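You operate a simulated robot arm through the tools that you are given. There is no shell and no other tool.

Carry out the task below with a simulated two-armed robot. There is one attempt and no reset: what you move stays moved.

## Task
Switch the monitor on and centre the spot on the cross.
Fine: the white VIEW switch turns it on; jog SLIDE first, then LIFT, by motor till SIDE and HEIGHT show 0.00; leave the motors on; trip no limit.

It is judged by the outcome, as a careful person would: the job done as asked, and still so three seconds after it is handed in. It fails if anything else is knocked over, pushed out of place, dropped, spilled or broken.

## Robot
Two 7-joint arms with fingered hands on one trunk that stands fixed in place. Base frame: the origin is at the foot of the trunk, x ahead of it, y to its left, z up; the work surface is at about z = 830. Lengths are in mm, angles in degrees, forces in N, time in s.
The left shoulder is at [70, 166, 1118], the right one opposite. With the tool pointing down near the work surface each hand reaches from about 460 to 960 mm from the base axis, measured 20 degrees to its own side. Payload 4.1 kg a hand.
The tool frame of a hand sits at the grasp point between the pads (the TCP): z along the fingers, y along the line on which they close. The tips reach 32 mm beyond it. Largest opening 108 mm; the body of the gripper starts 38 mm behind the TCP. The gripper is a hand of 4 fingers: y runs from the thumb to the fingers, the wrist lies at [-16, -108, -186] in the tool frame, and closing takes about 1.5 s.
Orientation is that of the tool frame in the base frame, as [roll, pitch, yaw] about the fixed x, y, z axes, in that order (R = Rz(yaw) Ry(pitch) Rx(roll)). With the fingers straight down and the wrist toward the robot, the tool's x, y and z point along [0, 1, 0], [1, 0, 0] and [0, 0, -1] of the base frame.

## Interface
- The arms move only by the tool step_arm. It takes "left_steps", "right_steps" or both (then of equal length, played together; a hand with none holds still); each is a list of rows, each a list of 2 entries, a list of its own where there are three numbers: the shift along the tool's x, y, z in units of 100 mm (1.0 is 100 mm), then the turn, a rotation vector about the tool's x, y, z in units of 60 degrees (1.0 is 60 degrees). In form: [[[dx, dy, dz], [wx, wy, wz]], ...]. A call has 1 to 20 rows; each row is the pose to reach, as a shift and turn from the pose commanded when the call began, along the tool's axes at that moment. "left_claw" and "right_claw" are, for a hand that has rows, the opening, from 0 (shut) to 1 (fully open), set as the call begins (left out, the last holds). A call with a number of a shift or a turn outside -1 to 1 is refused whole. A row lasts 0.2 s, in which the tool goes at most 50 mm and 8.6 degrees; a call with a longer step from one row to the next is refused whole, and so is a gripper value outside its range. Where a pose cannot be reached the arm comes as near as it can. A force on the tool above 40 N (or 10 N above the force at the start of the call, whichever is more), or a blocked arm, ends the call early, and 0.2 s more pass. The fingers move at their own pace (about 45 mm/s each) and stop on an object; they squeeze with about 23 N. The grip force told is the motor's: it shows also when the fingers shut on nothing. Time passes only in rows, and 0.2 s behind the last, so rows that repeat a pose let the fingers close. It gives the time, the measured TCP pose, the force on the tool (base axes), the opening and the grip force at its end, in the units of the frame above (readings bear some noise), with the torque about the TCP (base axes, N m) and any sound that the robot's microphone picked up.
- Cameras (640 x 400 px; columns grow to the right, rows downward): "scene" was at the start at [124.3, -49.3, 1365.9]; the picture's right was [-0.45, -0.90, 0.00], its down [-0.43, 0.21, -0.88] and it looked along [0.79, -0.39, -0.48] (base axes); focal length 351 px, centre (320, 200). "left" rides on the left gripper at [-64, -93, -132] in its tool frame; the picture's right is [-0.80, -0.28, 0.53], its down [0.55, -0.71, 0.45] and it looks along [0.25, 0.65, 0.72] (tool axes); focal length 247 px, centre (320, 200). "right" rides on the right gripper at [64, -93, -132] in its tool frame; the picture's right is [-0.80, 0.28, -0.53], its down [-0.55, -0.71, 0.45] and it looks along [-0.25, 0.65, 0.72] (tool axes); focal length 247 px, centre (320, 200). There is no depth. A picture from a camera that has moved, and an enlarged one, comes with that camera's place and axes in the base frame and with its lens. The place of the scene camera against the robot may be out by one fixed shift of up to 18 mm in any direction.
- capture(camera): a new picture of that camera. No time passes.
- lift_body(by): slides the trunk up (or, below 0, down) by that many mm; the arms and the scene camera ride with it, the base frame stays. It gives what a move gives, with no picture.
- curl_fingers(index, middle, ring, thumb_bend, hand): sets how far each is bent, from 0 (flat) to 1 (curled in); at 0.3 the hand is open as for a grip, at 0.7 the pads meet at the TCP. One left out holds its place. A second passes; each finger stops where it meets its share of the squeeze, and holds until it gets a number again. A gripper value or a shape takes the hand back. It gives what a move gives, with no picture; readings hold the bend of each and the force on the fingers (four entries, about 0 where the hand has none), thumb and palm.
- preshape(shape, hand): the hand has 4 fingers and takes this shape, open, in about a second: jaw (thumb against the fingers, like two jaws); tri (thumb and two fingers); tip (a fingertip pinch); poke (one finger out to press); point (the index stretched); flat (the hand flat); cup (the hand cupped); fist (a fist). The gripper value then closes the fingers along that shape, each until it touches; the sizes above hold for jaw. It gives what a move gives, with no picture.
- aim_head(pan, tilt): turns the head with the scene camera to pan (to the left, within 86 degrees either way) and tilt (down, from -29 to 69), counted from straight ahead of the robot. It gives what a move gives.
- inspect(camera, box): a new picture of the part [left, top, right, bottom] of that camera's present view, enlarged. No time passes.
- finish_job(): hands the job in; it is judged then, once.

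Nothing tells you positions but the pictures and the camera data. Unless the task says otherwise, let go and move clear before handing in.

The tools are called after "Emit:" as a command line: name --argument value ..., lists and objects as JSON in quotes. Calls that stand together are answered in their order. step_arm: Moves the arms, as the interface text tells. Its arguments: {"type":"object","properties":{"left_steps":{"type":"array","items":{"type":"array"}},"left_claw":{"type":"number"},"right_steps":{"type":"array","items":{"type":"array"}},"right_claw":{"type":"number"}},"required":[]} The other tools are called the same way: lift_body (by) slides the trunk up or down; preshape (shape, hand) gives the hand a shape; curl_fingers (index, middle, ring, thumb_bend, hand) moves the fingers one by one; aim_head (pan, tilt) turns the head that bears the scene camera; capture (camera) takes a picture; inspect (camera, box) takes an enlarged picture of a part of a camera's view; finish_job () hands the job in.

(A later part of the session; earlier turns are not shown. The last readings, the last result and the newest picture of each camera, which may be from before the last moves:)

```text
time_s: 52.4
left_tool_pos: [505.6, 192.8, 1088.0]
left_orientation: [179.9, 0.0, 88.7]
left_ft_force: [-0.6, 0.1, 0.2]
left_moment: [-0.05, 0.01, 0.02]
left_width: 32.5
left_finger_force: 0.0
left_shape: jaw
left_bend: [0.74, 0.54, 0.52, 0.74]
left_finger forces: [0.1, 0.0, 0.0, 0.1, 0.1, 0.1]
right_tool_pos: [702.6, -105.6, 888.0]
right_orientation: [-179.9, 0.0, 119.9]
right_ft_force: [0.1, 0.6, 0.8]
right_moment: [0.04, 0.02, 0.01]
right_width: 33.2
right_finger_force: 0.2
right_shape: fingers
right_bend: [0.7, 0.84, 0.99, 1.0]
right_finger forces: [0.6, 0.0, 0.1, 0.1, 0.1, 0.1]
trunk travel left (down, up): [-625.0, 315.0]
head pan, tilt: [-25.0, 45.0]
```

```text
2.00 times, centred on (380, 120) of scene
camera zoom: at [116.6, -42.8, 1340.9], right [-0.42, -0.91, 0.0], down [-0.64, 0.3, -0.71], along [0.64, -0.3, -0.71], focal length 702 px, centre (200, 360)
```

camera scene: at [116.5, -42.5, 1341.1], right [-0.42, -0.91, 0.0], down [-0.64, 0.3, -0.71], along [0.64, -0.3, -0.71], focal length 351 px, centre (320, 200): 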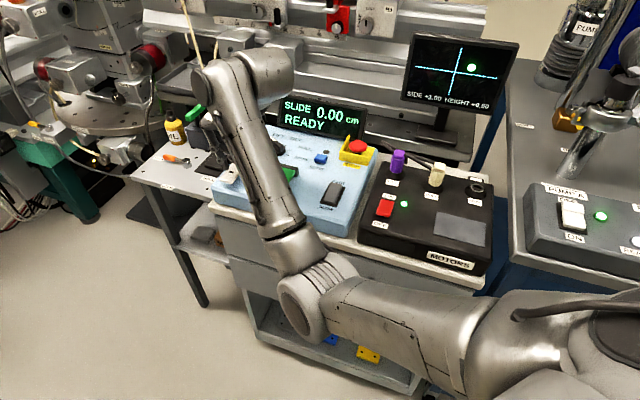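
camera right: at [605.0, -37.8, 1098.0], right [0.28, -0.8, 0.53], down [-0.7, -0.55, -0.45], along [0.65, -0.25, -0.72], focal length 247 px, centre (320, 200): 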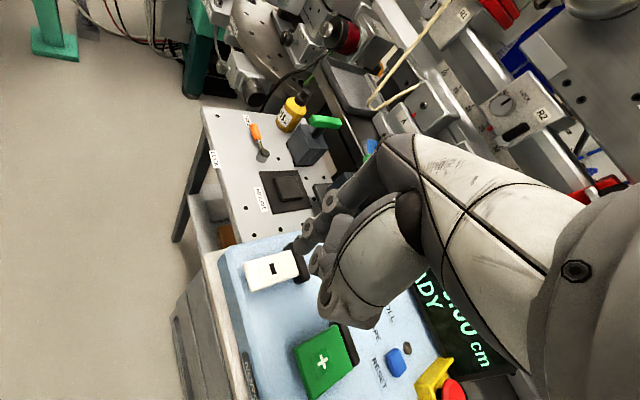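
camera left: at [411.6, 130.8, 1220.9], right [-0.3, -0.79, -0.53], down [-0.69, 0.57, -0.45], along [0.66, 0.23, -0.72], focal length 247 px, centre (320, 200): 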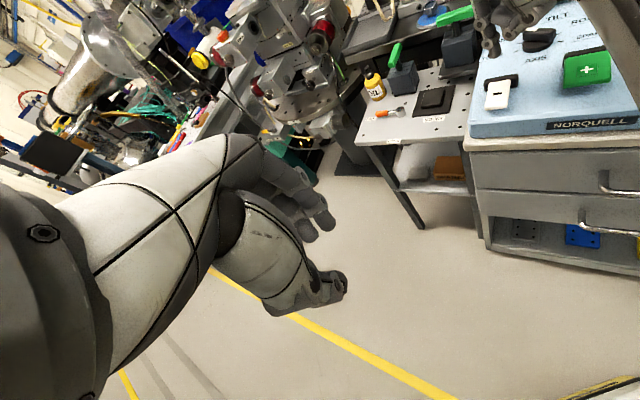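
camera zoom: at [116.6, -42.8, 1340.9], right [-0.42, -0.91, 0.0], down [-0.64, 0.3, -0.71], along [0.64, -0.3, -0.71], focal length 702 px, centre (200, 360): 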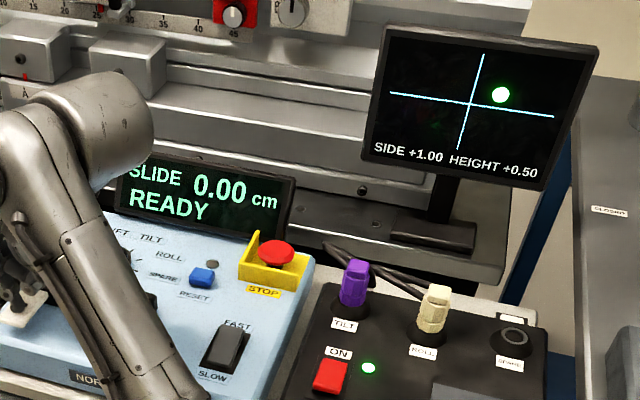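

The spot may have shifted very slightly. I'll look closely at the monitor and the display.

Emit:
inspect --camera "scene" --box '[395, 25, 525, 125]'

Emit:
inspect --camera "scene" --box '[270, 85, 380, 145]'

Emit:
inspect --camera "right" --box '[220, 200, 360, 310]'

```text
4.00 times, centred on (460, 75) of scene
camera zoom: at [116.6, -42.8, 1340.9], right [-0.42, -0.91, 0.0], down [-0.64, 0.3, -0.71], along [0.64, -0.3, -0.71], focal length 1404 px, centre (-240, 700)
```

zoom: 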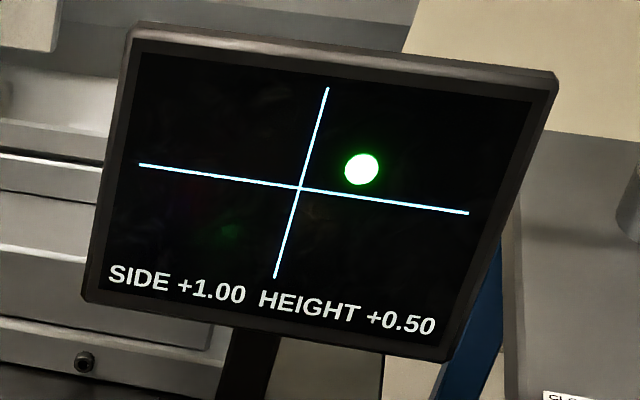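

```text
5.82 times, centred on (325, 115) of scene
camera zoom: at [116.6, -42.8, 1340.9], right [-0.42, -0.91, 0.0], down [-0.64, 0.3, -0.71], along [0.64, -0.3, -0.71], focal length 2042 px, centre (291, 694)
```

zoom: 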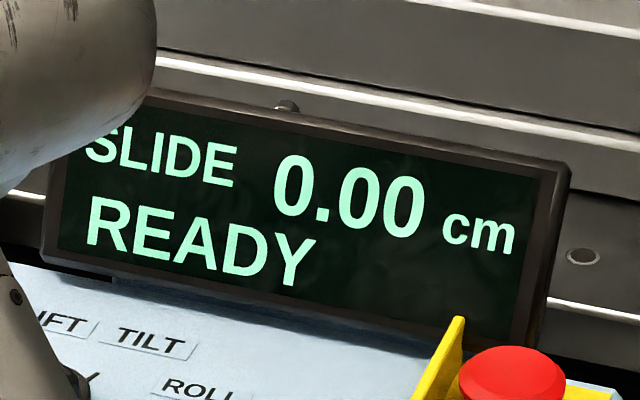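

```text
3.64 times, centred on (290, 255) of right
camera zoom: at [590.0, -94.6, 1019.0], right [0.64, -0.55, 0.53], down [-0.34, -0.83, -0.45], along [0.69, 0.11, -0.72], focal length 898 px, centre (429, 0)
```

zoom: 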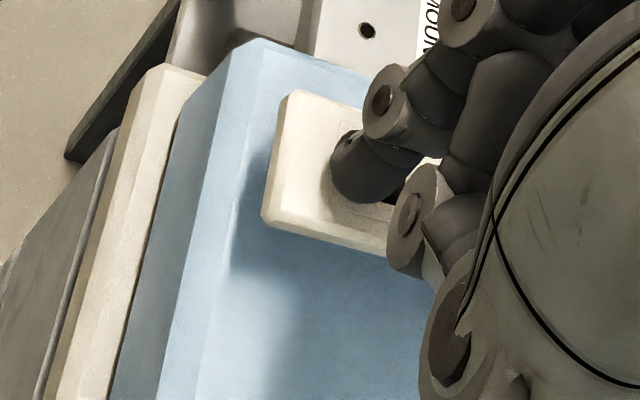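

The spot does look slightly moved while the text has not changed, so the readout may lag. I'll lift fully off the paddle and wait a moment.

Emit:
step_arm --right_steps '[[[0, 0, -0.05], [0, 0, 0]], [[0, 0, -0.05], [0, 0, 0]], [[0, 0, -0.05], [0, 0, 0]], [[0, 0, -0.05], [0, 0, 0]]]'

Emit:
inspect --camera "scene" --box '[395, 25, 525, 125]'

Emit:
inspect --camera "scene" --box '[270, 85, 380, 145]'

```text
time_s: 53.4
left_tool_pos: [504.7, 191.8, 1087.9]
left_orientation: [-180.0, 0.0, 88.7]
left_ft_force: [-0.3, -0.2, 0.6]
left_moment: [0.01, -0.01, 0.01]
left_width: 32.4
left_finger_force: 0.1
left_shape: jaw
left_bend: [0.74, 0.54, 0.52, 0.74]
left_finger forces: [0.0, 0.0, 0.0, 0.0, 0.0, 0.0]
right_tool_pos: [702.7, -104.6, 893.8]
right_orientation: [-180.0, 0.0, 120.1]
right_ft_force: [-0.1, 0.3, 0.1]
right_moment: [0.03, 0.0, 0.01]
right_width: 33.4
right_finger_force: 0.0
right_shape: fingers
right_bend: [0.7, 0.84, 0.99, 1.0]
right_finger forces: [0.0, 0.0, 0.1, 0.0, 0.1, 0.0]
trunk travel left (down, up): [-625.0, 315.0]
head pan, tilt: [-25.0, 45.0]
```

```text
4.00 times, centred on (460, 75) of scene
camera zoom: at [116.7, -42.9, 1341.0], right [-0.42, -0.91, 0.0], down [-0.64, 0.3, -0.71], along [0.64, -0.3, -0.71], focal length 1404 px, centre (-240, 700)
```

zoom: 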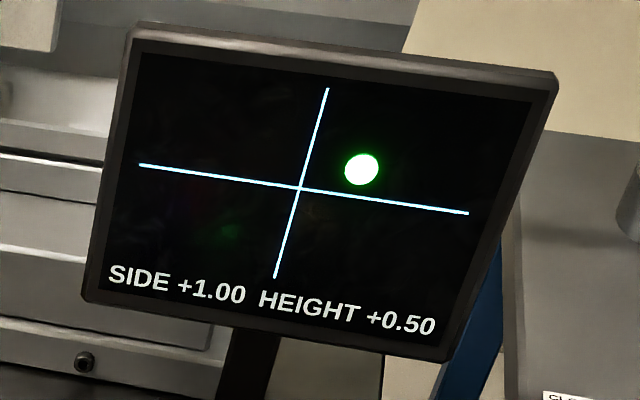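

```text
5.82 times, centred on (325, 115) of scene
camera zoom: at [116.7, -42.9, 1341.0], right [-0.42, -0.91, 0.0], down [-0.64, 0.3, -0.71], along [0.64, -0.3, -0.71], focal length 2042 px, centre (291, 694)
```

zoom: 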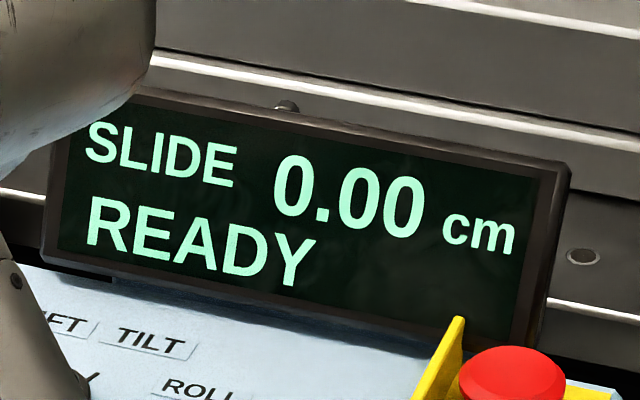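

The spot measures the same as before (0.333 of the half-scale), so nothing has moved and the press was too shallow. I'll press down and hold briefly to read force and display.

Emit:
step_arm --right_steps '[[[0, 0, 0.08], [0, 0, 0]], [[0, 0, 0.14], [0, 0, 0]]]'

Emit:
inspect --camera "scene" --box '[220, 20, 540, 220]'

Emit:
inspect --camera "right" --box '[220, 200, 360, 310]'

```text
time_s: 54.0
left_tool_pos: [506.2, 193.1, 1088.6]
left_orientation: [179.9, -0.1, 88.7]
left_ft_force: [0.2, 0.8, 0.3]
left_moment: [0.0, -0.04, -0.01]
left_width: 32.8
left_finger_force: 0.0
left_shape: jaw
left_bend: [0.74, 0.54, 0.52, 0.74]
left_finger forces: [0.0, 0.0, 0.0, 0.1, 0.0, 0.0]
right_tool_pos: [702.0, -103.9, 879.7]
right_orientation: [-179.9, -0.1, 120.0]
right_ft_force: [0.3, 0.3, 2.6]
right_moment: [0.02, -0.03, 0.01]
right_width: 33.1
right_finger_force: 1.6
right_shape: fingers
right_bend: [0.7, 0.84, 0.99, 1.0]
right_finger forces: [2.8, 0.0, 0.0, 0.0, 0.0, 0.1]
trunk travel left (down, up): [-625.0, 315.0]
head pan, tilt: [-25.0, 45.0]
```

```text
2.00 times, centred on (380, 120) of scene
camera zoom: at [116.4, -42.8, 1341.1], right [-0.42, -0.91, 0.0], down [-0.64, 0.3, -0.71], along [0.64, -0.3, -0.71], focal length 702 px, centre (200, 360)
```

zoom: 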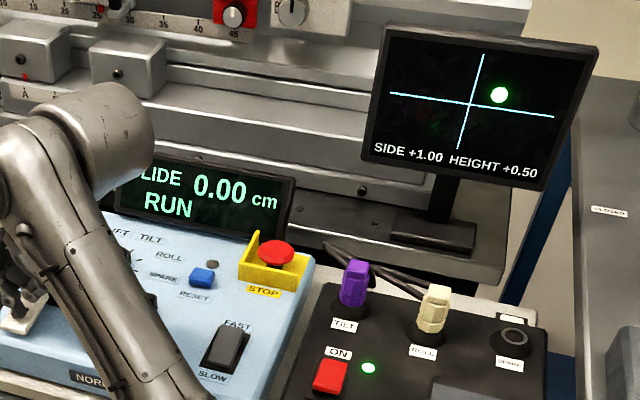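

```text
3.64 times, centred on (290, 255) of right
camera zoom: at [589.5, -94.5, 1010.8], right [0.64, -0.55, 0.53], down [-0.34, -0.83, -0.45], along [0.69, 0.11, -0.72], focal length 898 px, centre (429, 0)
```

zoom: 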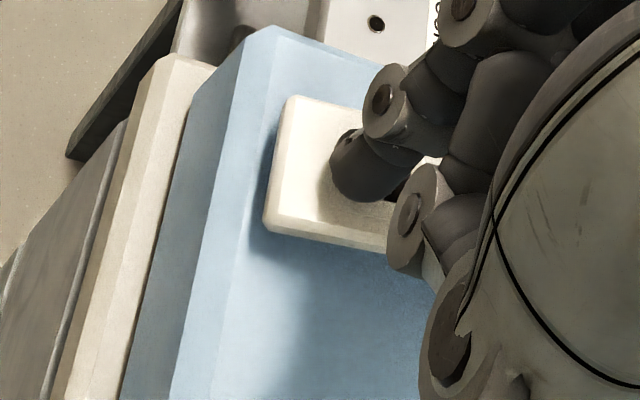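

The display says RUN: the paddle is actuated. I'll keep it held for a couple of rows and watch the direction.

Emit:
step_arm --right_steps '[[[0, 0, 0.0], [0, 0, 0]], [[0, 0, 0.0], [0, 0, 0]]]'

Emit:
inspect --camera "scene" --box '[220, 20, 540, 220]'

```text
time_s: 54.6
left_tool_pos: [505.2, 191.9, 1089.1]
left_orientation: [179.9, 0.0, 88.6]
left_ft_force: [-0.1, -0.3, 0.6]
left_moment: [-0.01, -0.03, 0.01]
left_width: 32.8
left_finger_force: 0.1
left_shape: jaw
left_bend: [0.74, 0.54, 0.52, 0.74]
left_finger forces: [0.1, 0.1, 0.0, 0.1, 0.0, 0.0]
right_tool_pos: [701.9, -104.9, 879.5]
right_orientation: [-180.0, 0.1, 120.0]
right_ft_force: [0.5, 1.4, 2.5]
right_moment: [0.02, 0.01, -0.01]
right_width: 33.6
right_finger_force: 1.4
right_shape: fingers
right_bend: [0.7, 0.84, 0.99, 1.0]
right_finger forces: [2.9, 0.0, 0.1, 0.0, 0.0, 0.0]
trunk travel left (down, up): [-625.0, 315.0]
head pan, tilt: [-25.0, 45.0]
```

```text
2.00 times, centred on (380, 120) of scene
camera zoom: at [116.3, -42.7, 1341.1], right [-0.42, -0.91, 0.0], down [-0.64, 0.3, -0.71], along [0.64, -0.3, -0.71], focal length 702 px, centre (200, 360)
```

zoom: 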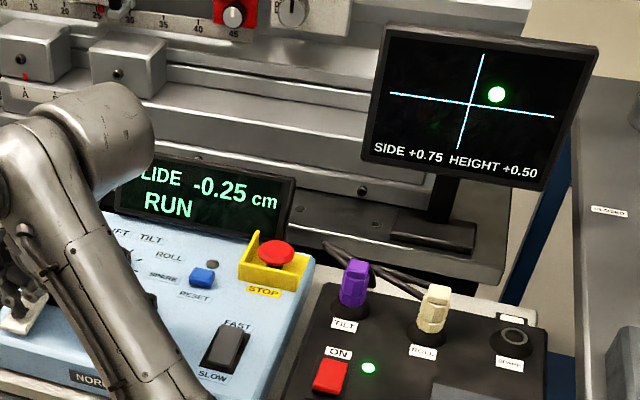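

SLIDE is at -0.25 and SIDE +0.75, so minus is the right direction. I'll measure the spot accurately before continuing.

Emit:
inspect --camera "scene" --box '[395, 25, 525, 125]'

```text
4.00 times, centred on (460, 75) of scene
camera zoom: at [116.3, -42.7, 1341.1], right [-0.42, -0.91, 0.0], down [-0.64, 0.3, -0.71], along [0.64, -0.3, -0.71], focal length 1404 px, centre (-240, 700)
```

zoom: 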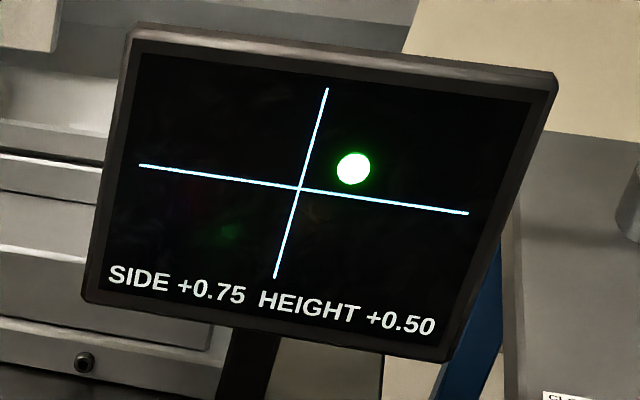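

The true offset is now about 0.8 (the text rounds to 0.25 steps), moving at roughly 0.2 per second. I'll hold for another second and measure the rate.

Emit:
step_arm --right_steps '[[[0, 0, 0.0], [0, 0, 0]], [[0, 0, 0.0], [0, 0, 0]], [[0, 0, 0.0], [0, 0, 0]], [[0, 0, 0.0], [0, 0, 0]]]'

Emit:
inspect --camera "scene" --box '[395, 25, 525, 125]'

Emit:
inspect --camera "scene" --box '[270, 85, 380, 145]'

```text
time_s: 55.6
left_tool_pos: [505.9, 192.0, 1090.0]
left_orientation: [180.0, 0.1, 88.6]
left_ft_force: [0.5, 0.1, 1.0]
left_moment: [-0.03, 0.04, 0.03]
left_width: 32.6
left_finger_force: 0.1
left_shape: jaw
left_bend: [0.74, 0.54, 0.52, 0.74]
left_finger forces: [0.1, 0.0, 0.0, 0.1, 0.0, 0.0]
right_tool_pos: [702.2, -105.4, 879.8]
right_orientation: [-180.0, 0.0, 119.9]
right_ft_force: [0.0, 0.6, 2.3]
right_moment: [0.06, -0.02, 0.02]
right_width: 33.7
right_finger_force: 1.4
right_shape: fingers
right_bend: [0.7, 0.84, 0.99, 1.0]
right_finger forces: [2.9, 0.0, 0.0, 0.0, 0.1, 0.1]
trunk travel left (down, up): [-625.0, 315.0]
head pan, tilt: [-25.0, 45.0]
```

```text
4.00 times, centred on (460, 75) of scene
camera zoom: at [116.3, -42.7, 1341.1], right [-0.42, -0.91, 0.0], down [-0.64, 0.3, -0.71], along [0.64, -0.3, -0.71], focal length 1404 px, centre (-240, 700)
```

zoom: 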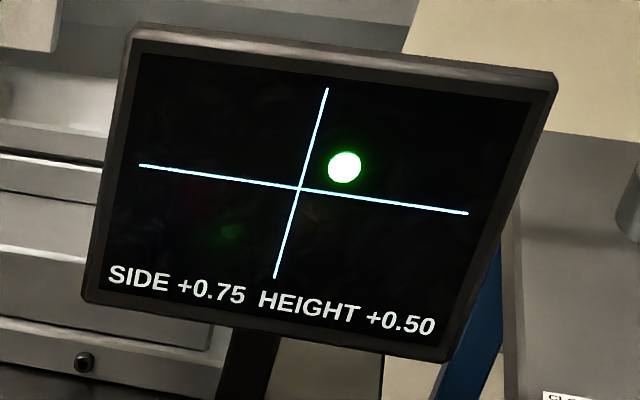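

```text
5.82 times, centred on (325, 115) of scene
camera zoom: at [116.3, -42.7, 1341.1], right [-0.42, -0.91, 0.0], down [-0.64, 0.3, -0.71], along [0.64, -0.3, -0.71], focal length 2042 px, centre (291, 694)
```

zoom: 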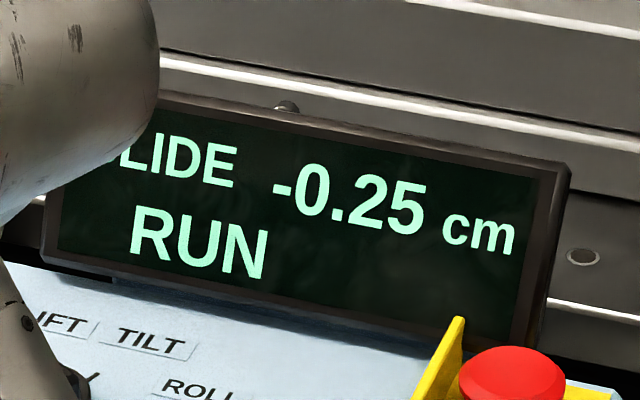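

The rate is about 0.16 per second with roughly 0.66 to go. I'll hold for two more seconds.

Emit:
step_arm --right_steps '[[[0, 0, 0.0], [0, 0, 0]], [[0, 0, 0.0], [0, 0, 0]], [[0, 0, 0.0], [0, 0, 0]], [[0, 0, 0.0], [0, 0, 0]], [[0, 0, 0.0], [0, 0, 0]], [[0, 0, 0.0], [0, 0, 0]], [[0, 0, 0.0], [0, 0, 0]], [[0, 0, 0.0], [0, 0, 0]], [[0, 0, 0.0], [0, 0, 0]]]'

Emit:
inspect --camera "scene" --box '[395, 25, 525, 125]'

Emit:
inspect --camera "scene" --box '[270, 85, 380, 145]'

```text
time_s: 57.6
left_tool_pos: [505.4, 192.1, 1088.9]
left_orientation: [180.0, 0.1, 88.6]
left_ft_force: [0.6, 0.2, 0.4]
left_moment: [0.01, 0.02, 0.02]
left_width: 32.5
left_finger_force: 0.0
left_shape: jaw
left_bend: [0.74, 0.54, 0.52, 0.74]
left_finger forces: [0.1, 0.0, 0.0, 0.0, 0.0, 0.0]
right_tool_pos: [703.2, -105.1, 879.6]
right_orientation: [-180.0, 0.0, 119.9]
right_ft_force: [0.4, 0.8, 2.9]
right_moment: [0.06, 0.01, -0.03]
right_width: 33.6
right_finger_force: 1.4
right_shape: fingers
right_bend: [0.7, 0.84, 0.99, 1.0]
right_finger forces: [2.9, 0.0, 0.0, 0.0, 0.1, 0.1]
trunk travel left (down, up): [-625.0, 315.0]
head pan, tilt: [-25.0, 45.0]
```

```text
4.00 times, centred on (460, 75) of scene
camera zoom: at [116.3, -42.7, 1341.1], right [-0.42, -0.91, 0.0], down [-0.64, 0.3, -0.71], along [0.64, -0.3, -0.71], focal length 1404 px, centre (-240, 700)
```

zoom: 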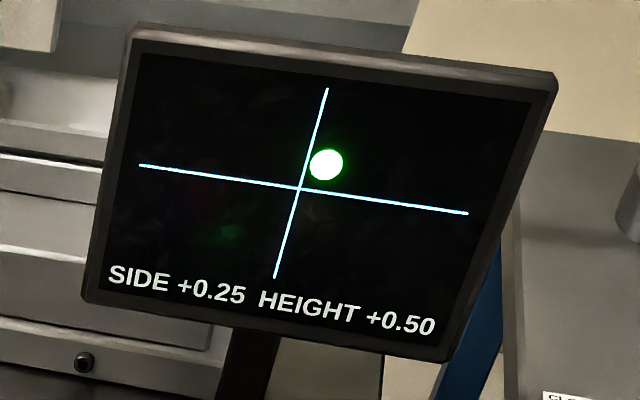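

```text
5.82 times, centred on (325, 115) of scene
camera zoom: at [116.3, -42.7, 1341.1], right [-0.42, -0.91, 0.0], down [-0.64, 0.3, -0.71], along [0.64, -0.3, -0.71], focal length 2042 px, centre (291, 694)
```

zoom: 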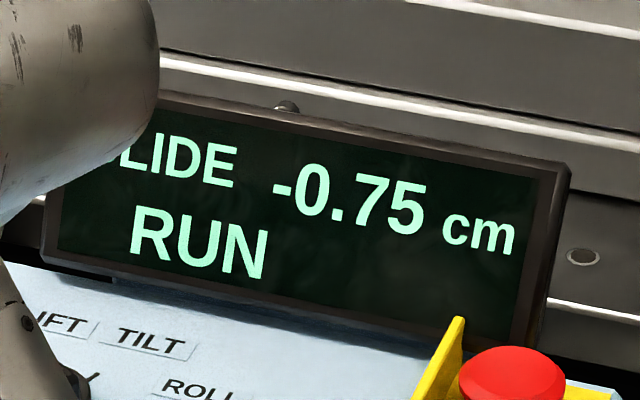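

SIDE is about 0.34 now. I'll hold about 1.4 s more and then release, leaving a small remainder for taps.

Emit:
step_arm --right_steps '[[[0, 0, 0.0], [0, 0, 0]], [[0, 0, 0.0], [0, 0, 0]], [[0, 0, 0.0], [0, 0, 0]], [[0, 0, 0.0], [0, 0, 0]], [[0, 0, 0.0], [0, 0, 0]], [[0, 0, 0.0], [0, 0, 0]], [[0, 0, 0.0], [0, 0, 0]], [[0, 0, -0.14], [0, 0, 0]], [[0, 0, -0.14], [0, 0, 0]]]'

Emit:
inspect --camera "scene" --box '[395, 25, 525, 125]'

Emit:
inspect --camera "scene" --box '[270, 85, 380, 145]'

```text
time_s: 59.6
left_tool_pos: [506.7, 192.4, 1088.9]
left_orientation: [-179.9, 0.0, 88.6]
left_ft_force: [-0.3, -0.1, -1.4]
left_moment: [0.01, -0.03, -0.02]
left_width: 32.7
left_finger_force: 0.1
left_shape: jaw
left_bend: [0.74, 0.54, 0.52, 0.74]
left_finger forces: [0.0, 0.1, 0.0, 0.0, 0.1, 0.0]
right_tool_pos: [702.5, -105.9, 893.2]
right_orientation: [179.9, 0.1, 120.0]
right_ft_force: [0.1, -0.1, 1.2]
right_moment: [0.01, -0.02, -0.01]
right_width: 33.5
right_finger_force: 0.1
right_shape: fingers
right_bend: [0.7, 0.84, 0.99, 1.0]
right_finger forces: [0.1, 0.1, 0.0, 0.0, 0.0, 0.0]
trunk travel left (down, up): [-625.0, 315.0]
head pan, tilt: [-25.0, 45.0]
```

```text
4.00 times, centred on (460, 75) of scene
camera zoom: at [116.6, -42.8, 1341.0], right [-0.42, -0.91, 0.0], down [-0.64, 0.3, -0.71], along [0.64, -0.3, -0.71], focal length 1404 px, centre (-240, 700)
```

zoom: 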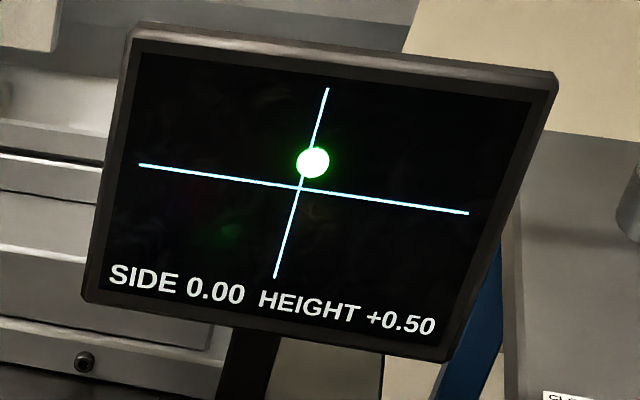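

```text
5.82 times, centred on (325, 115) of scene
camera zoom: at [116.6, -42.8, 1341.0], right [-0.42, -0.91, 0.0], down [-0.64, 0.3, -0.71], along [0.64, -0.3, -0.71], focal length 2042 px, centre (291, 694)
```

zoom: 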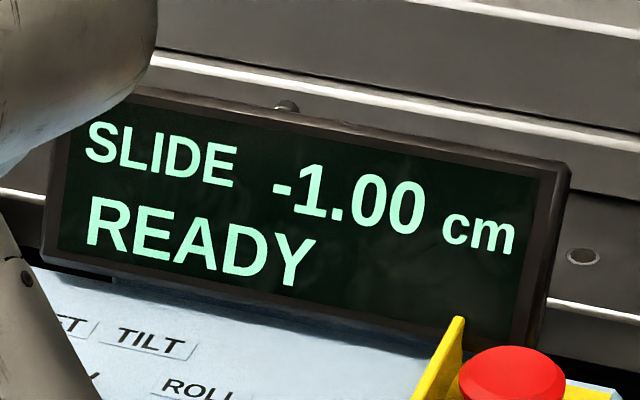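

The text reads SIDE 0.00, but the spot is still a bit right of the vertical line, within the rounding. I'll zoom in to measure the remainder.

Emit:
inspect --camera "scene" --box '[440, 45, 500, 90]'

```text
8.89 times, centred on (470, 68) of scene
camera zoom: at [116.6, -42.8, 1341.0], right [-0.42, -0.91, 0.0], down [-0.64, 0.3, -0.71], along [0.64, -0.3, -0.71], focal length 3119 px, centre (-1013, 1378)
```

zoom: 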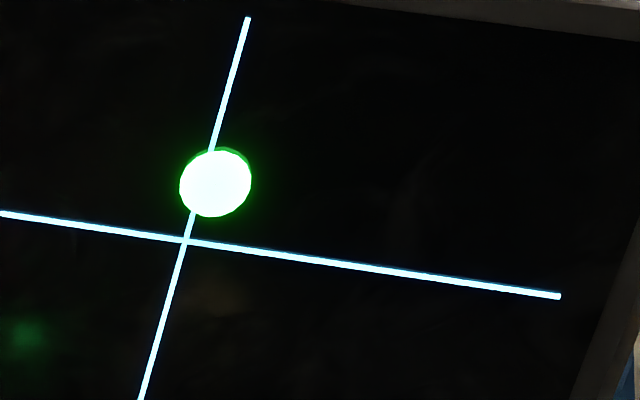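

The remainder is about 0.11, i.e. roughly 0.7 s of running. I'll give it a tap of about half a second.

Emit:
step_arm --right_steps '[[[0, 0, 0.14], [0, 0, 0]], [[0, 0, 0.14], [0, 0, 0]], [[0, 0, 0.14], [0, 0, 0]], [[0, 0, 0.0], [0, 0, 0]], [[0, 0, 0.0], [0, 0, 0]]]'

Emit:
inspect --camera "scene" --box '[440, 45, 500, 90]'

Emit:
inspect --camera "scene" --box '[220, 20, 540, 220]'

```text
time_s: 60.8
left_tool_pos: [505.7, 191.9, 1088.4]
left_orientation: [179.9, 0.0, 88.5]
left_ft_force: [-0.1, -1.2, -0.1]
left_moment: [0.01, -0.02, -0.04]
left_width: 32.5
left_finger_force: 0.1
left_shape: jaw
left_bend: [0.74, 0.54, 0.52, 0.74]
left_finger forces: [0.0, 0.1, 0.1, 0.0, 0.1, 0.1]
right_tool_pos: [701.8, -104.1, 892.6]
right_orientation: [-180.0, 0.0, 120.0]
right_ft_force: [0.7, 0.2, 0.9]
right_moment: [0.01, 0.0, 0.02]
right_width: 33.4
right_finger_force: 0.0
right_shape: fingers
right_bend: [0.7, 0.84, 0.99, 1.0]
right_finger forces: [0.1, 0.0, 0.0, 0.0, 0.0, 0.0]
trunk travel left (down, up): [-625.0, 315.0]
head pan, tilt: [-25.0, 45.0]
```

```text
8.89 times, centred on (470, 68) of scene
camera zoom: at [116.7, -42.8, 1341.0], right [-0.42, -0.91, 0.0], down [-0.64, 0.3, -0.71], along [0.64, -0.3, -0.71], focal length 3119 px, centre (-1013, 1378)
```

zoom: 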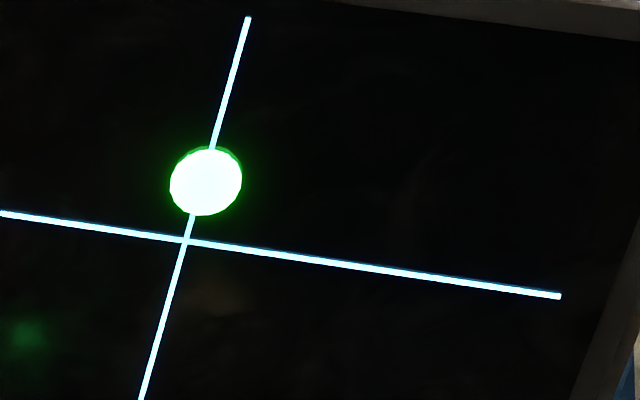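

```text
2.00 times, centred on (380, 120) of scene
camera zoom: at [116.7, -42.8, 1341.0], right [-0.42, -0.91, 0.0], down [-0.64, 0.3, -0.71], along [0.64, -0.3, -0.71], focal length 702 px, centre (200, 360)
```

zoom: 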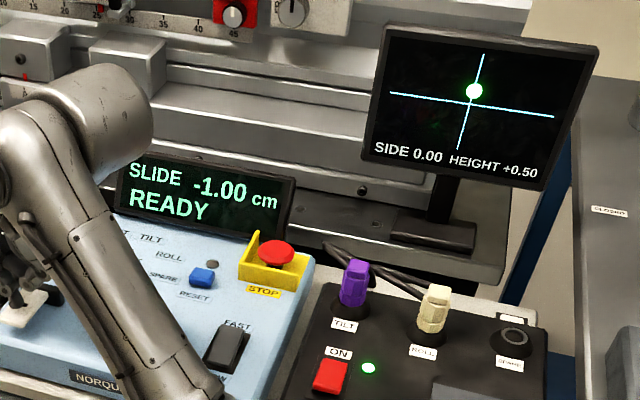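

SIDE is down to about 0.04. One more short tap should centre it.

Emit:
step_arm --right_steps '[[[0, 0, 0.14], [0, 0, 0]], [[0, 0, 0.14], [0, 0, 0]], [[0, 0, 0.0], [0, 0, 0]], [[0, 0, 0.0], [0, 0, 0]]]'

Emit:
inspect --camera "scene" --box '[440, 45, 500, 90]'

Emit:
inspect --camera "scene" --box '[220, 20, 540, 220]'

```text
time_s: 61.8
left_tool_pos: [506.0, 192.4, 1088.9]
left_orientation: [-180.0, 0.0, 88.6]
left_ft_force: [0.6, -0.5, -0.1]
left_moment: [-0.02, 0.01, 0.01]
left_width: 32.4
left_finger_force: 0.1
left_shape: jaw
left_bend: [0.74, 0.54, 0.52, 0.74]
left_finger forces: [0.0, 0.0, 0.1, 0.0, 0.0, 0.0]
right_tool_pos: [703.0, -104.1, 893.7]
right_orientation: [179.9, 0.0, 120.0]
right_ft_force: [-0.3, 0.8, 1.2]
right_moment: [-0.02, -0.01, 0.0]
right_width: 33.3
right_finger_force: 0.0
right_shape: fingers
right_bend: [0.7, 0.84, 0.99, 1.0]
right_finger forces: [0.0, 0.0, 0.0, 0.0, 0.0, 0.0]
trunk travel left (down, up): [-625.0, 315.0]
head pan, tilt: [-25.0, 45.0]
```

```text
8.89 times, centred on (470, 68) of scene
camera zoom: at [116.6, -42.8, 1341.0], right [-0.42, -0.91, 0.0], down [-0.64, 0.3, -0.71], along [0.64, -0.3, -0.71], focal length 3119 px, centre (-1013, 1378)
```

zoom: 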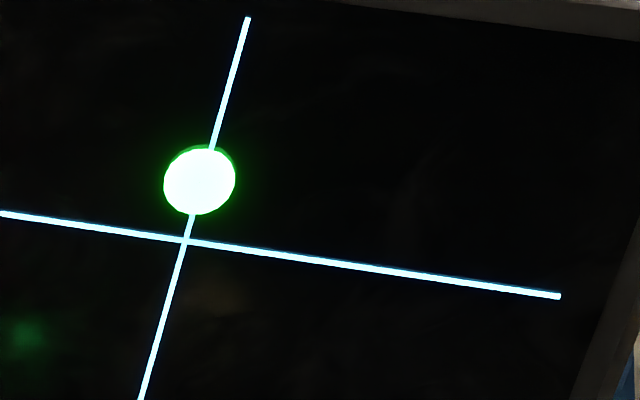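

```text
2.00 times, centred on (380, 120) of scene
camera zoom: at [116.6, -42.8, 1341.0], right [-0.42, -0.91, 0.0], down [-0.64, 0.3, -0.71], along [0.64, -0.3, -0.71], focal length 702 px, centre (200, 360)
```

zoom: 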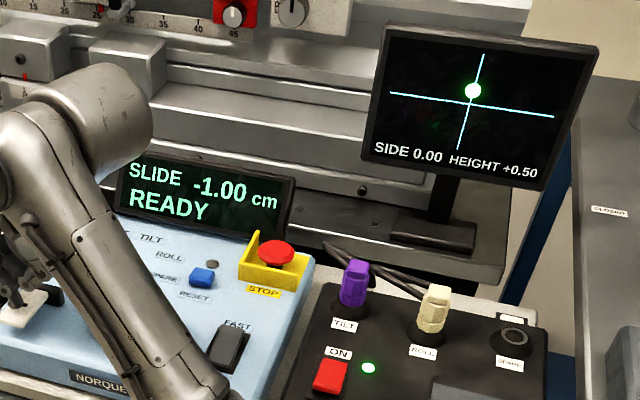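

The spot is now on the vertical line to within about 0.01, with SIDE 0.00 and READY. Next is LIFT: I'll raise the right hand, reshape it to a jaw and swing it back over the knob.

Emit:
step_arm --right_steps '[[[0, 0, -0.3], [0, 0, 0]], [[0, 0, -0.65], [0, 0, 0]], [[0, 0, -1.0], [0, 0, 0]]]'

Emit:
preshape --hand "right" --shape "jaw"

Emit:
step_arm --right_steps '[[[-0.09, 0, 0], [0, 0, 0.125]], [[-0.18, 0, 0], [0, 0, 0.25]], [[-0.28, 0, 0], [0, 0, 0.375]], [[-0.38, 0, 0], [0, 0, 0.5]], [[-0.48, 0, 0], [0, 0, 0.625]], [[-0.58, 0, 0], [0, 0, 0.75]], [[-0.665, -0.014, 0], [0, 0, 0.875]], [[-0.665, -0.014, 0], [0, 0, 0.875]]]' --right_claw 0.5

Emit:
capture --camera "scene"

```text
time_s: 62.6
left_tool_pos: [505.8, 191.8, 1088.7]
left_orientation: [180.0, 0.0, 88.6]
left_ft_force: [1.5, -0.2, -0.5]
left_moment: [-0.02, 0.02, 0.01]
left_width: 32.8
left_finger_force: 0.0
left_shape: jaw
left_bend: [0.74, 0.54, 0.52, 0.74]
left_finger forces: [0.1, 0.0, 0.1, 0.0, 0.1, 0.0]
right_tool_pos: [701.3, -103.6, 995.0]
right_orientation: [-180.0, -0.1, 120.1]
right_ft_force: [-0.2, 0.9, -0.1]
right_moment: [0.0, 0.02, 0.03]
right_width: 33.6
right_finger_force: 0.1
right_shape: fingers
right_bend: [0.7, 0.84, 0.99, 1.0]
right_finger forces: [0.1, 0.0, 0.1, 0.1, 0.0, 0.0]
trunk travel left (down, up): [-625.0, 315.0]
head pan, tilt: [-25.0, 45.0]
```

```text
time_s: 63.5
left_tool_pos: [505.5, 193.0, 1088.2]
left_orientation: [-180.0, 0.0, 88.6]
left_ft_force: [-0.3, 0.7, 0.3]
left_moment: [0.03, 0.01, -0.01]
left_width: 32.3
left_finger_force: 0.1
left_shape: jaw
left_bend: [0.74, 0.54, 0.52, 0.74]
left_finger forces: [0.0, 0.1, 0.0, 0.0, 0.0, 0.1]
right_tool_pos: [703.0, -104.1, 993.1]
right_orientation: [-179.9, 0.0, 120.0]
right_ft_force: [-0.2, -0.4, -0.3]
right_moment: [0.01, -0.01, 0.01]
right_width: 107.7
right_finger_force: 0.1
right_shape: jaw
right_bend: [0.3, 0.3, 0.3, 0.3]
right_finger forces: [0.0, 0.0, 0.1, 0.0, 0.1, 0.1]
trunk travel left (down, up): [-625.0, 315.0]
head pan, tilt: [-25.0, 45.0]
```

```text
time_s: 65.3
left_tool_pos: [505.9, 192.0, 1089.1]
left_orientation: [-180.0, 0.1, 88.6]
left_ft_force: [0.6, -0.2, -0.1]
left_moment: [0.04, -0.03, 0.02]
left_width: 32.8
left_finger_force: 0.0
left_shape: jaw
left_bend: [0.74, 0.54, 0.52, 0.74]
left_finger forces: [0.1, 0.0, 0.0, 0.1, 0.0, 0.0]
right_tool_pos: [735.3, -163.0, 992.9]
right_orientation: [-180.0, 0.0, 67.5]
right_ft_force: [0.1, 0.0, -1.3]
right_moment: [-0.01, 0.02, -0.01]
right_width: 54.4
right_finger_force: 0.0
right_shape: jaw
right_bend: [0.74, 0.45, 0.42, 0.71]
right_finger forces: [0.1, 0.1, 0.0, 0.0, 0.1, 0.1]
trunk travel left (down, up): [-625.0, 315.0]
head pan, tilt: [-25.0, 45.0]
```

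```text
taken
camera scene: at [116.6, -43.1, 1341.0], right [-0.42, -0.91, 0.0], down [-0.64, 0.3, -0.71], along [0.64, -0.3, -0.71], focal length 351 px, centre (320, 200)
```

scene: 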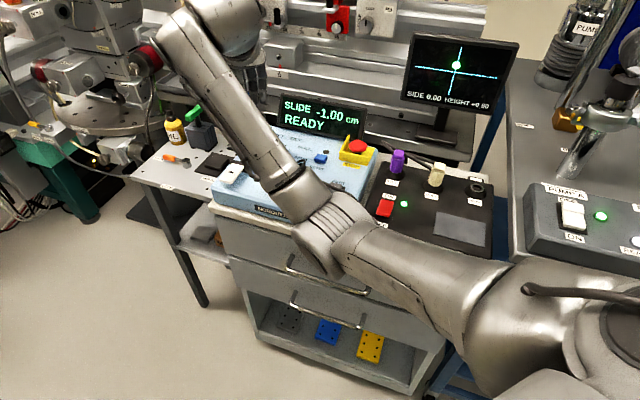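

On track. I'll finish the swing to yaw 15° above the knob and then test in free air whether the further 40° is reachable.

Emit:
step_arm --right_steps '[[[-0.06, 0.07, 0], [0, 0, 0.125]], [[-0.12, 0.14, 0], [0, 0, 0.25]], [[-0.18, 0.22, 0], [0, 0, 0.375]], [[-0.24, 0.3, 0], [0, 0, 0.5]], [[-0.3, 0.37, 0.1], [0, 0, 0.625]], [[-0.36, 0.44, 0.25], [0, 0, 0.75]], [[-0.416, 0.51, 0.5], [0, 0, 0.875]], [[-0.416, 0.51, 0.5], [0, 0, 0.875]]]'

Emit:
step_arm --right_steps '[[[0, 0, 0], [0, 0, 0.125]], [[0, 0, 0], [0, 0, 0.25]], [[0, 0, 0], [0, 0, 0.375]], [[0, 0, 0], [0, 0, 0.5]], [[0, 0, 0], [0, 0, 0.6]], [[0, 0, 0], [0, 0, 0.7]], [[0, 0, 0], [0, 0, 0.7]]]'

Emit:
capture --camera "scene"

Emit:
capture --camera "right"

```text
time_s: 67.1
left_tool_pos: [506.5, 192.2, 1087.9]
left_orientation: [179.9, -0.1, 88.6]
left_ft_force: [0.0, 0.0, 0.1]
left_moment: [-0.03, 0.02, 0.01]
left_width: 32.4
left_finger_force: 0.1
left_shape: jaw
left_bend: [0.74, 0.54, 0.52, 0.74]
left_finger forces: [0.1, 0.0, 0.0, 0.0, 0.0, 0.0]
right_tool_pos: [766.8, -220.9, 944.4]
right_orientation: [179.9, -0.1, 15.0]
right_ft_force: [0.2, 0.3, 0.7]
right_moment: [0.0, 0.0, -0.01]
right_width: 54.1
right_finger_force: 0.0
right_shape: jaw
right_bend: [0.74, 0.45, 0.42, 0.71]
right_finger forces: [0.0, 0.0, 0.1, 0.0, 0.1, 0.1]
trunk travel left (down, up): [-625.0, 315.0]
head pan, tilt: [-25.0, 45.0]
```

```text
time_s: 68.7
left_tool_pos: [505.6, 191.6, 1088.8]
left_orientation: [-180.0, -0.1, 88.6]
left_ft_force: [-1.3, -0.9, 0.2]
left_moment: [0.01, -0.01, -0.01]
left_width: 32.4
left_finger_force: 0.1
left_shape: jaw
left_bend: [0.74, 0.54, 0.52, 0.74]
left_finger forces: [0.0, 0.0, 0.0, 0.1, 0.0, 0.1]
right_tool_pos: [765.1, -220.1, 942.5]
right_orientation: [180.0, 0.1, -27.0]
right_ft_force: [0.3, -0.2, -0.6]
right_moment: [0.0, 0.03, 0.01]
right_width: 54.4
right_finger_force: 0.1
right_shape: jaw
right_bend: [0.74, 0.45, 0.42, 0.71]
right_finger forces: [0.0, 0.1, 0.1, 0.0, 0.0, 0.1]
right hand out of reach, approached as far as the arm can: row 6
trunk travel left (down, up): [-625.0, 315.0]
head pan, tilt: [-25.0, 45.0]
```

```text
taken
camera scene: at [116.8, -43.1, 1341.0], right [-0.42, -0.91, 0.0], down [-0.64, 0.3, -0.71], along [0.64, -0.3, -0.71], focal length 351 px, centre (320, 200)
```

scene: 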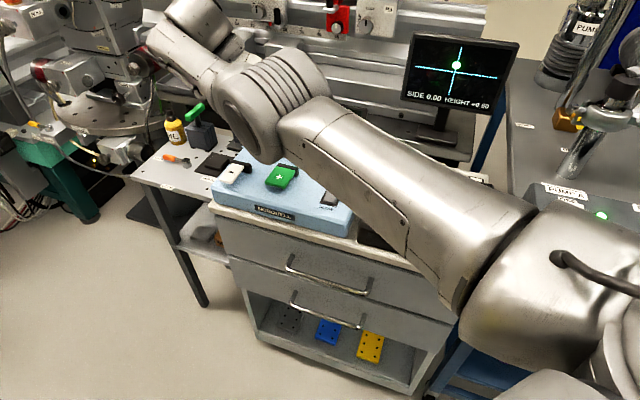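

```text
taken
camera right: at [864.1, -166.6, 1073.7], right [-0.84, 0.11, 0.53], down [-0.17, 0.88, -0.45], along [-0.52, -0.47, -0.72], focal length 247 px, centre (320, 200)
```

right: 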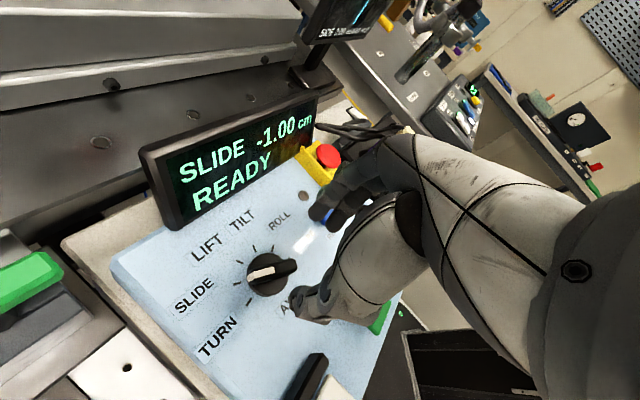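

Yaw -25° is just reachable, so the same grip works for the second turn. I'll go back to yaw 15° and lower onto the bar.

Emit:
step_arm --right_steps '[[[0, 0, 0], [0, 0, -0.125]], [[0, 0, 0], [0, 0, -0.25]], [[0, 0, 0], [0, 0, -0.375]], [[0, 0, 0], [0, 0, -0.5]], [[0, 0, 0], [0, 0, -0.6]], [[0, 0, 0], [0, 0, -0.7]], [[0, 0, 0.2], [0, 0, -0.7]], [[0, 0, 0.4], [0, 0, -0.7]], [[0, 0, 0.4], [0, 0, -0.7]]]'

Emit:
inspect --camera "right" --box '[200, 160, 420, 340]'

```text
time_s: 70.7
left_tool_pos: [506.0, 192.4, 1088.4]
left_orientation: [-179.9, 0.0, 88.6]
left_ft_force: [-0.9, -0.4, -0.1]
left_moment: [0.04, 0.0, -0.02]
left_width: 32.8
left_finger_force: 0.0
left_shape: jaw
left_bend: [0.74, 0.54, 0.52, 0.74]
left_finger forces: [0.1, 0.1, 0.0, 0.0, 0.1, 0.1]
right_tool_pos: [766.2, -221.0, 901.9]
right_orientation: [180.0, 0.0, 15.1]
right_ft_force: [0.0, 0.3, 0.6]
right_moment: [0.02, -0.05, 0.01]
right_width: 54.4
right_finger_force: 0.0
right_shape: jaw
right_bend: [0.74, 0.45, 0.42, 0.71]
right_finger forces: [0.0, 0.0, 0.0, 0.1, 0.0, 0.0]
trunk travel left (down, up): [-625.0, 315.0]
head pan, tilt: [-25.0, 45.0]
```

```text
2.22 times, centred on (310, 250) of right
camera zoom: at [804.1, -114.2, 1033.6], right [-0.7, -0.48, 0.53], down [-0.71, 0.54, -0.45], along [-0.07, -0.69, -0.72], focal length 549 px, centre (342, 89)
```

zoom: 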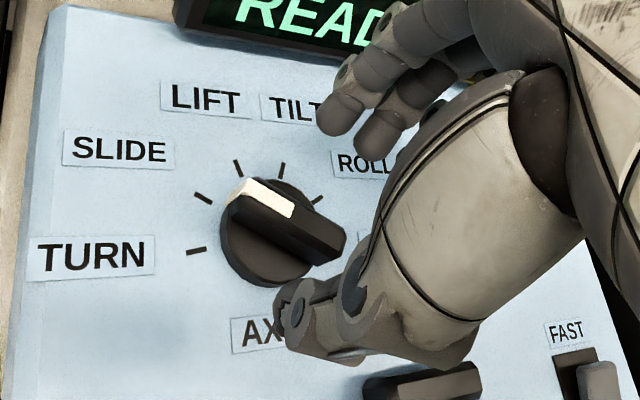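

The bar is centred between thumb and fingers as before. I'll descend 27 mm and close.

Emit:
step_arm --right_steps '[[[0, 0, 0.1], [0, 0, 0]], [[0, 0, 0.2], [0, 0, 0]], [[0, 0, 0.27], [0, 0, 0]], [[0, 0, 0.27], [0, 0, 0]]]'

Emit:
step_arm --right_steps '[[[0, 0, 0], [0, 0, 0]], [[0, 0, 0], [0, 0, 0]], [[0, 0, 0], [0, 0, 0]], [[0, 0, 0], [0, 0, 0]], [[0, 0, 0], [0, 0, 0]], [[0, 0, 0], [0, 0, 0]], [[0, 0, 0], [0, 0, 0]]]' --right_claw 0.0

Emit:
inspect --camera "right" --box '[200, 160, 420, 340]'

```text
time_s: 71.7
left_tool_pos: [506.1, 190.7, 1088.5]
left_orientation: [180.0, 0.0, 88.6]
left_ft_force: [-0.9, -0.2, 0.2]
left_moment: [0.01, -0.02, -0.02]
left_width: 32.5
left_finger_force: 0.1
left_shape: jaw
left_bend: [0.74, 0.54, 0.52, 0.74]
left_finger forces: [0.1, 0.0, 0.0, 0.1, 0.0, 0.0]
right_tool_pos: [765.6, -220.5, 874.9]
right_orientation: [-180.0, 0.0, 15.0]
right_ft_force: [-0.5, -0.2, -0.2]
right_moment: [-0.01, -0.01, -0.01]
right_width: 54.5
right_finger_force: 0.1
right_shape: jaw
right_bend: [0.74, 0.45, 0.42, 0.71]
right_finger forces: [0.0, 0.1, 0.0, 0.0, 0.0, 0.0]
trunk travel left (down, up): [-625.0, 315.0]
head pan, tilt: [-25.0, 45.0]
```

```text
time_s: 73.3
left_tool_pos: [504.3, 192.6, 1088.6]
left_orientation: [-179.9, 0.0, 88.5]
left_ft_force: [1.4, 0.0, 0.2]
left_moment: [0.0, -0.01, -0.02]
left_width: 32.6
left_finger_force: 0.1
left_shape: jaw
left_bend: [0.74, 0.54, 0.52, 0.74]
left_finger forces: [0.0, 0.0, 0.0, 0.1, 0.0, 0.0]
right_tool_pos: [764.8, -220.6, 875.6]
right_orientation: [180.0, 0.1, 15.0]
right_ft_force: [-2.5, -0.4, -1.4]
right_moment: [0.01, 0.09, -0.04]
right_width: 9.2
right_finger_force: 22.6
right_shape: jaw
right_bend: [0.72, 0.63, 0.71, 0.72]
right_finger forces: [11.7, 6.3, 1.5, 0.1, 19.6, 0.0]
trunk travel left (down, up): [-625.0, 315.0]
head pan, tilt: [-25.0, 45.0]
```

```text
2.22 times, centred on (310, 250) of right
camera zoom: at [803.1, -114.1, 1006.0], right [-0.7, -0.48, 0.53], down [-0.71, 0.54, -0.45], along [-0.07, -0.69, -0.72], focal length 549 px, centre (342, 89)
```

zoom: 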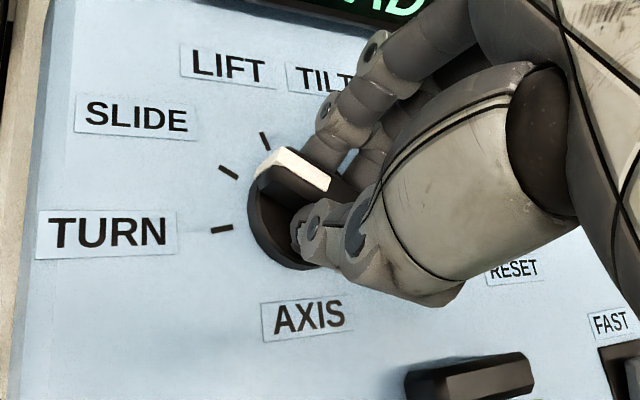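

The bar is gripped again. Turning 40° clockwise from SLIDE to LIFT.

Emit:
step_arm --right_steps '[[[0, 0, 0], [0, 0, 0.111]], [[0, 0, 0], [0, 0, 0.222]], [[0, 0, 0], [0, 0, 0.333]], [[0, 0, 0], [0, 0, 0.444]], [[0, 0, 0], [0, 0, 0.556]], [[0, 0, 0], [0, 0, 0.66]], [[0, 0, 0], [0, 0, 0.66]]]'

Emit:
capture --camera "right"

Emit:
inspect --camera "scene" --box '[220, 20, 540, 220]'

```text
time_s: 74.9
left_tool_pos: [507.6, 192.9, 1087.7]
left_orientation: [-180.0, 0.1, 88.8]
left_ft_force: [-0.3, -0.1, 0.9]
left_moment: [-0.03, -0.02, -0.03]
left_width: 32.8
left_finger_force: 0.1
left_shape: jaw
left_bend: [0.74, 0.54, 0.52, 0.74]
left_finger forces: [0.0, 0.0, 0.0, 0.1, 0.1, 0.0]
right_tool_pos: [766.9, -218.5, 875.9]
right_orientation: [-180.0, 0.0, -24.7]
right_ft_force: [3.2, 3.5, -5.8]
right_moment: [0.05, -0.08, 0.03]
right_width: 8.9
right_finger_force: 22.7
right_shape: jaw
right_bend: [0.72, 0.63, 0.71, 0.72]
right_finger forces: [11.5, 6.3, 0.7, 0.1, 22.2, 0.1]
right hand out of reach, approached as far as the arm can: row 6
trunk travel left (down, up): [-625.0, 315.0]
head pan, tilt: [-25.0, 45.0]
```

```text
taken
camera right: at [863.4, -161.5, 1006.4], right [-0.84, 0.08, 0.53], down [-0.2, 0.87, -0.45], along [-0.5, -0.49, -0.72], focal length 247 px, centre (320, 200)
```

right: 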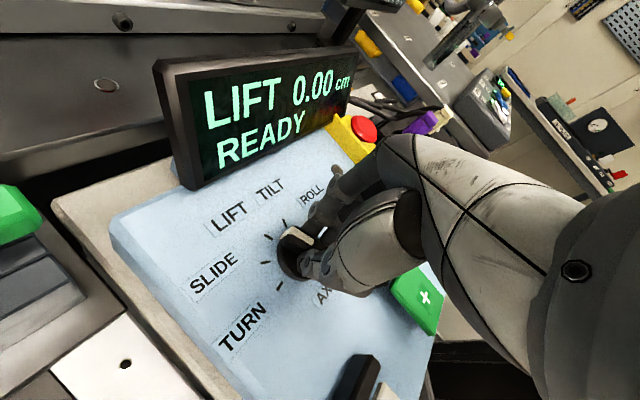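

```text
2.00 times, centred on (380, 120) of scene
camera zoom: at [118.4, -41.4, 1340.8], right [-0.42, -0.91, 0.0], down [-0.64, 0.3, -0.71], along [0.64, -0.3, -0.71], focal length 702 px, centre (200, 360)
```

zoom: 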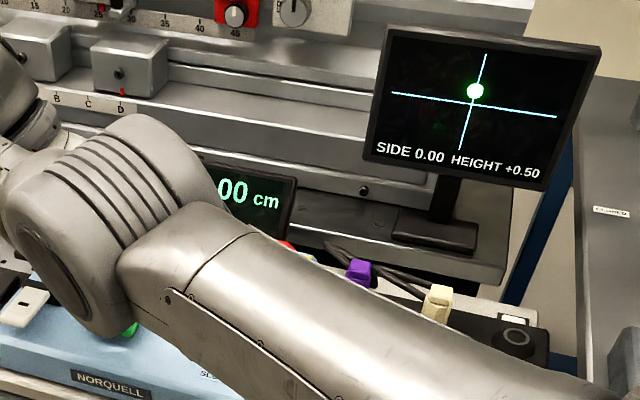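

The display reads LIFT 0.00 cm READY and SIDE is still 0.00. I'll release the knob and rise straight up.

Emit:
step_arm --right_steps '[[[0, 0, 0], [0, 0, 0]], [[0, 0, 0], [0, 0, 0]], [[0, 0, 0], [0, 0, 0]], [[0, 0, 0], [0, 0, 0]], [[0, 0, 0], [0, 0, 0]], [[0, 0, -0.15], [0, 0, 0]], [[0, 0, -0.4], [0, 0, 0]], [[0, 0, -0.7], [0, 0, 0]], [[0, 0, -0.7], [0, 0, 0]]]' --right_claw 0.5

Emit:
capture --camera "right"

```text
time_s: 76.9
left_tool_pos: [505.5, 191.9, 1088.9]
left_orientation: [-179.9, 0.0, 88.6]
left_ft_force: [-0.9, 1.1, -0.1]
left_moment: [-0.01, -0.02, -0.01]
left_width: 32.4
left_finger_force: 0.0
left_shape: jaw
left_bend: [0.74, 0.54, 0.52, 0.74]
left_finger forces: [0.0, 0.0, 0.1, 0.0, 0.0, 0.0]
right_tool_pos: [766.6, -221.2, 947.7]
right_orientation: [-180.0, 0.1, -24.6]
right_ft_force: [0.3, -0.6, 0.0]
right_moment: [-0.03, 0.0, 0.0]
right_width: 53.8
right_finger_force: 0.1
right_shape: jaw
right_bend: [0.74, 0.45, 0.42, 0.71]
right_finger forces: [0.1, 0.0, 0.1, 0.0, 0.0, 0.1]
trunk travel left (down, up): [-625.0, 315.0]
head pan, tilt: [-25.0, 45.0]
```

```text
taken
camera right: at [863.7, -162.7, 1077.9], right [-0.84, 0.07, 0.53], down [-0.21, 0.87, -0.45], along [-0.5, -0.49, -0.72], focal length 247 px, centre (320, 200)
```

right: 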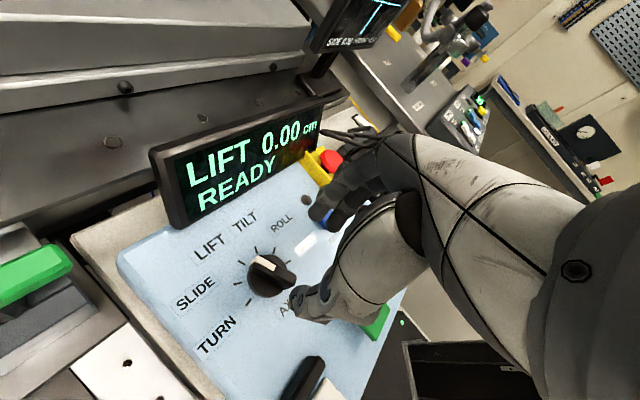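

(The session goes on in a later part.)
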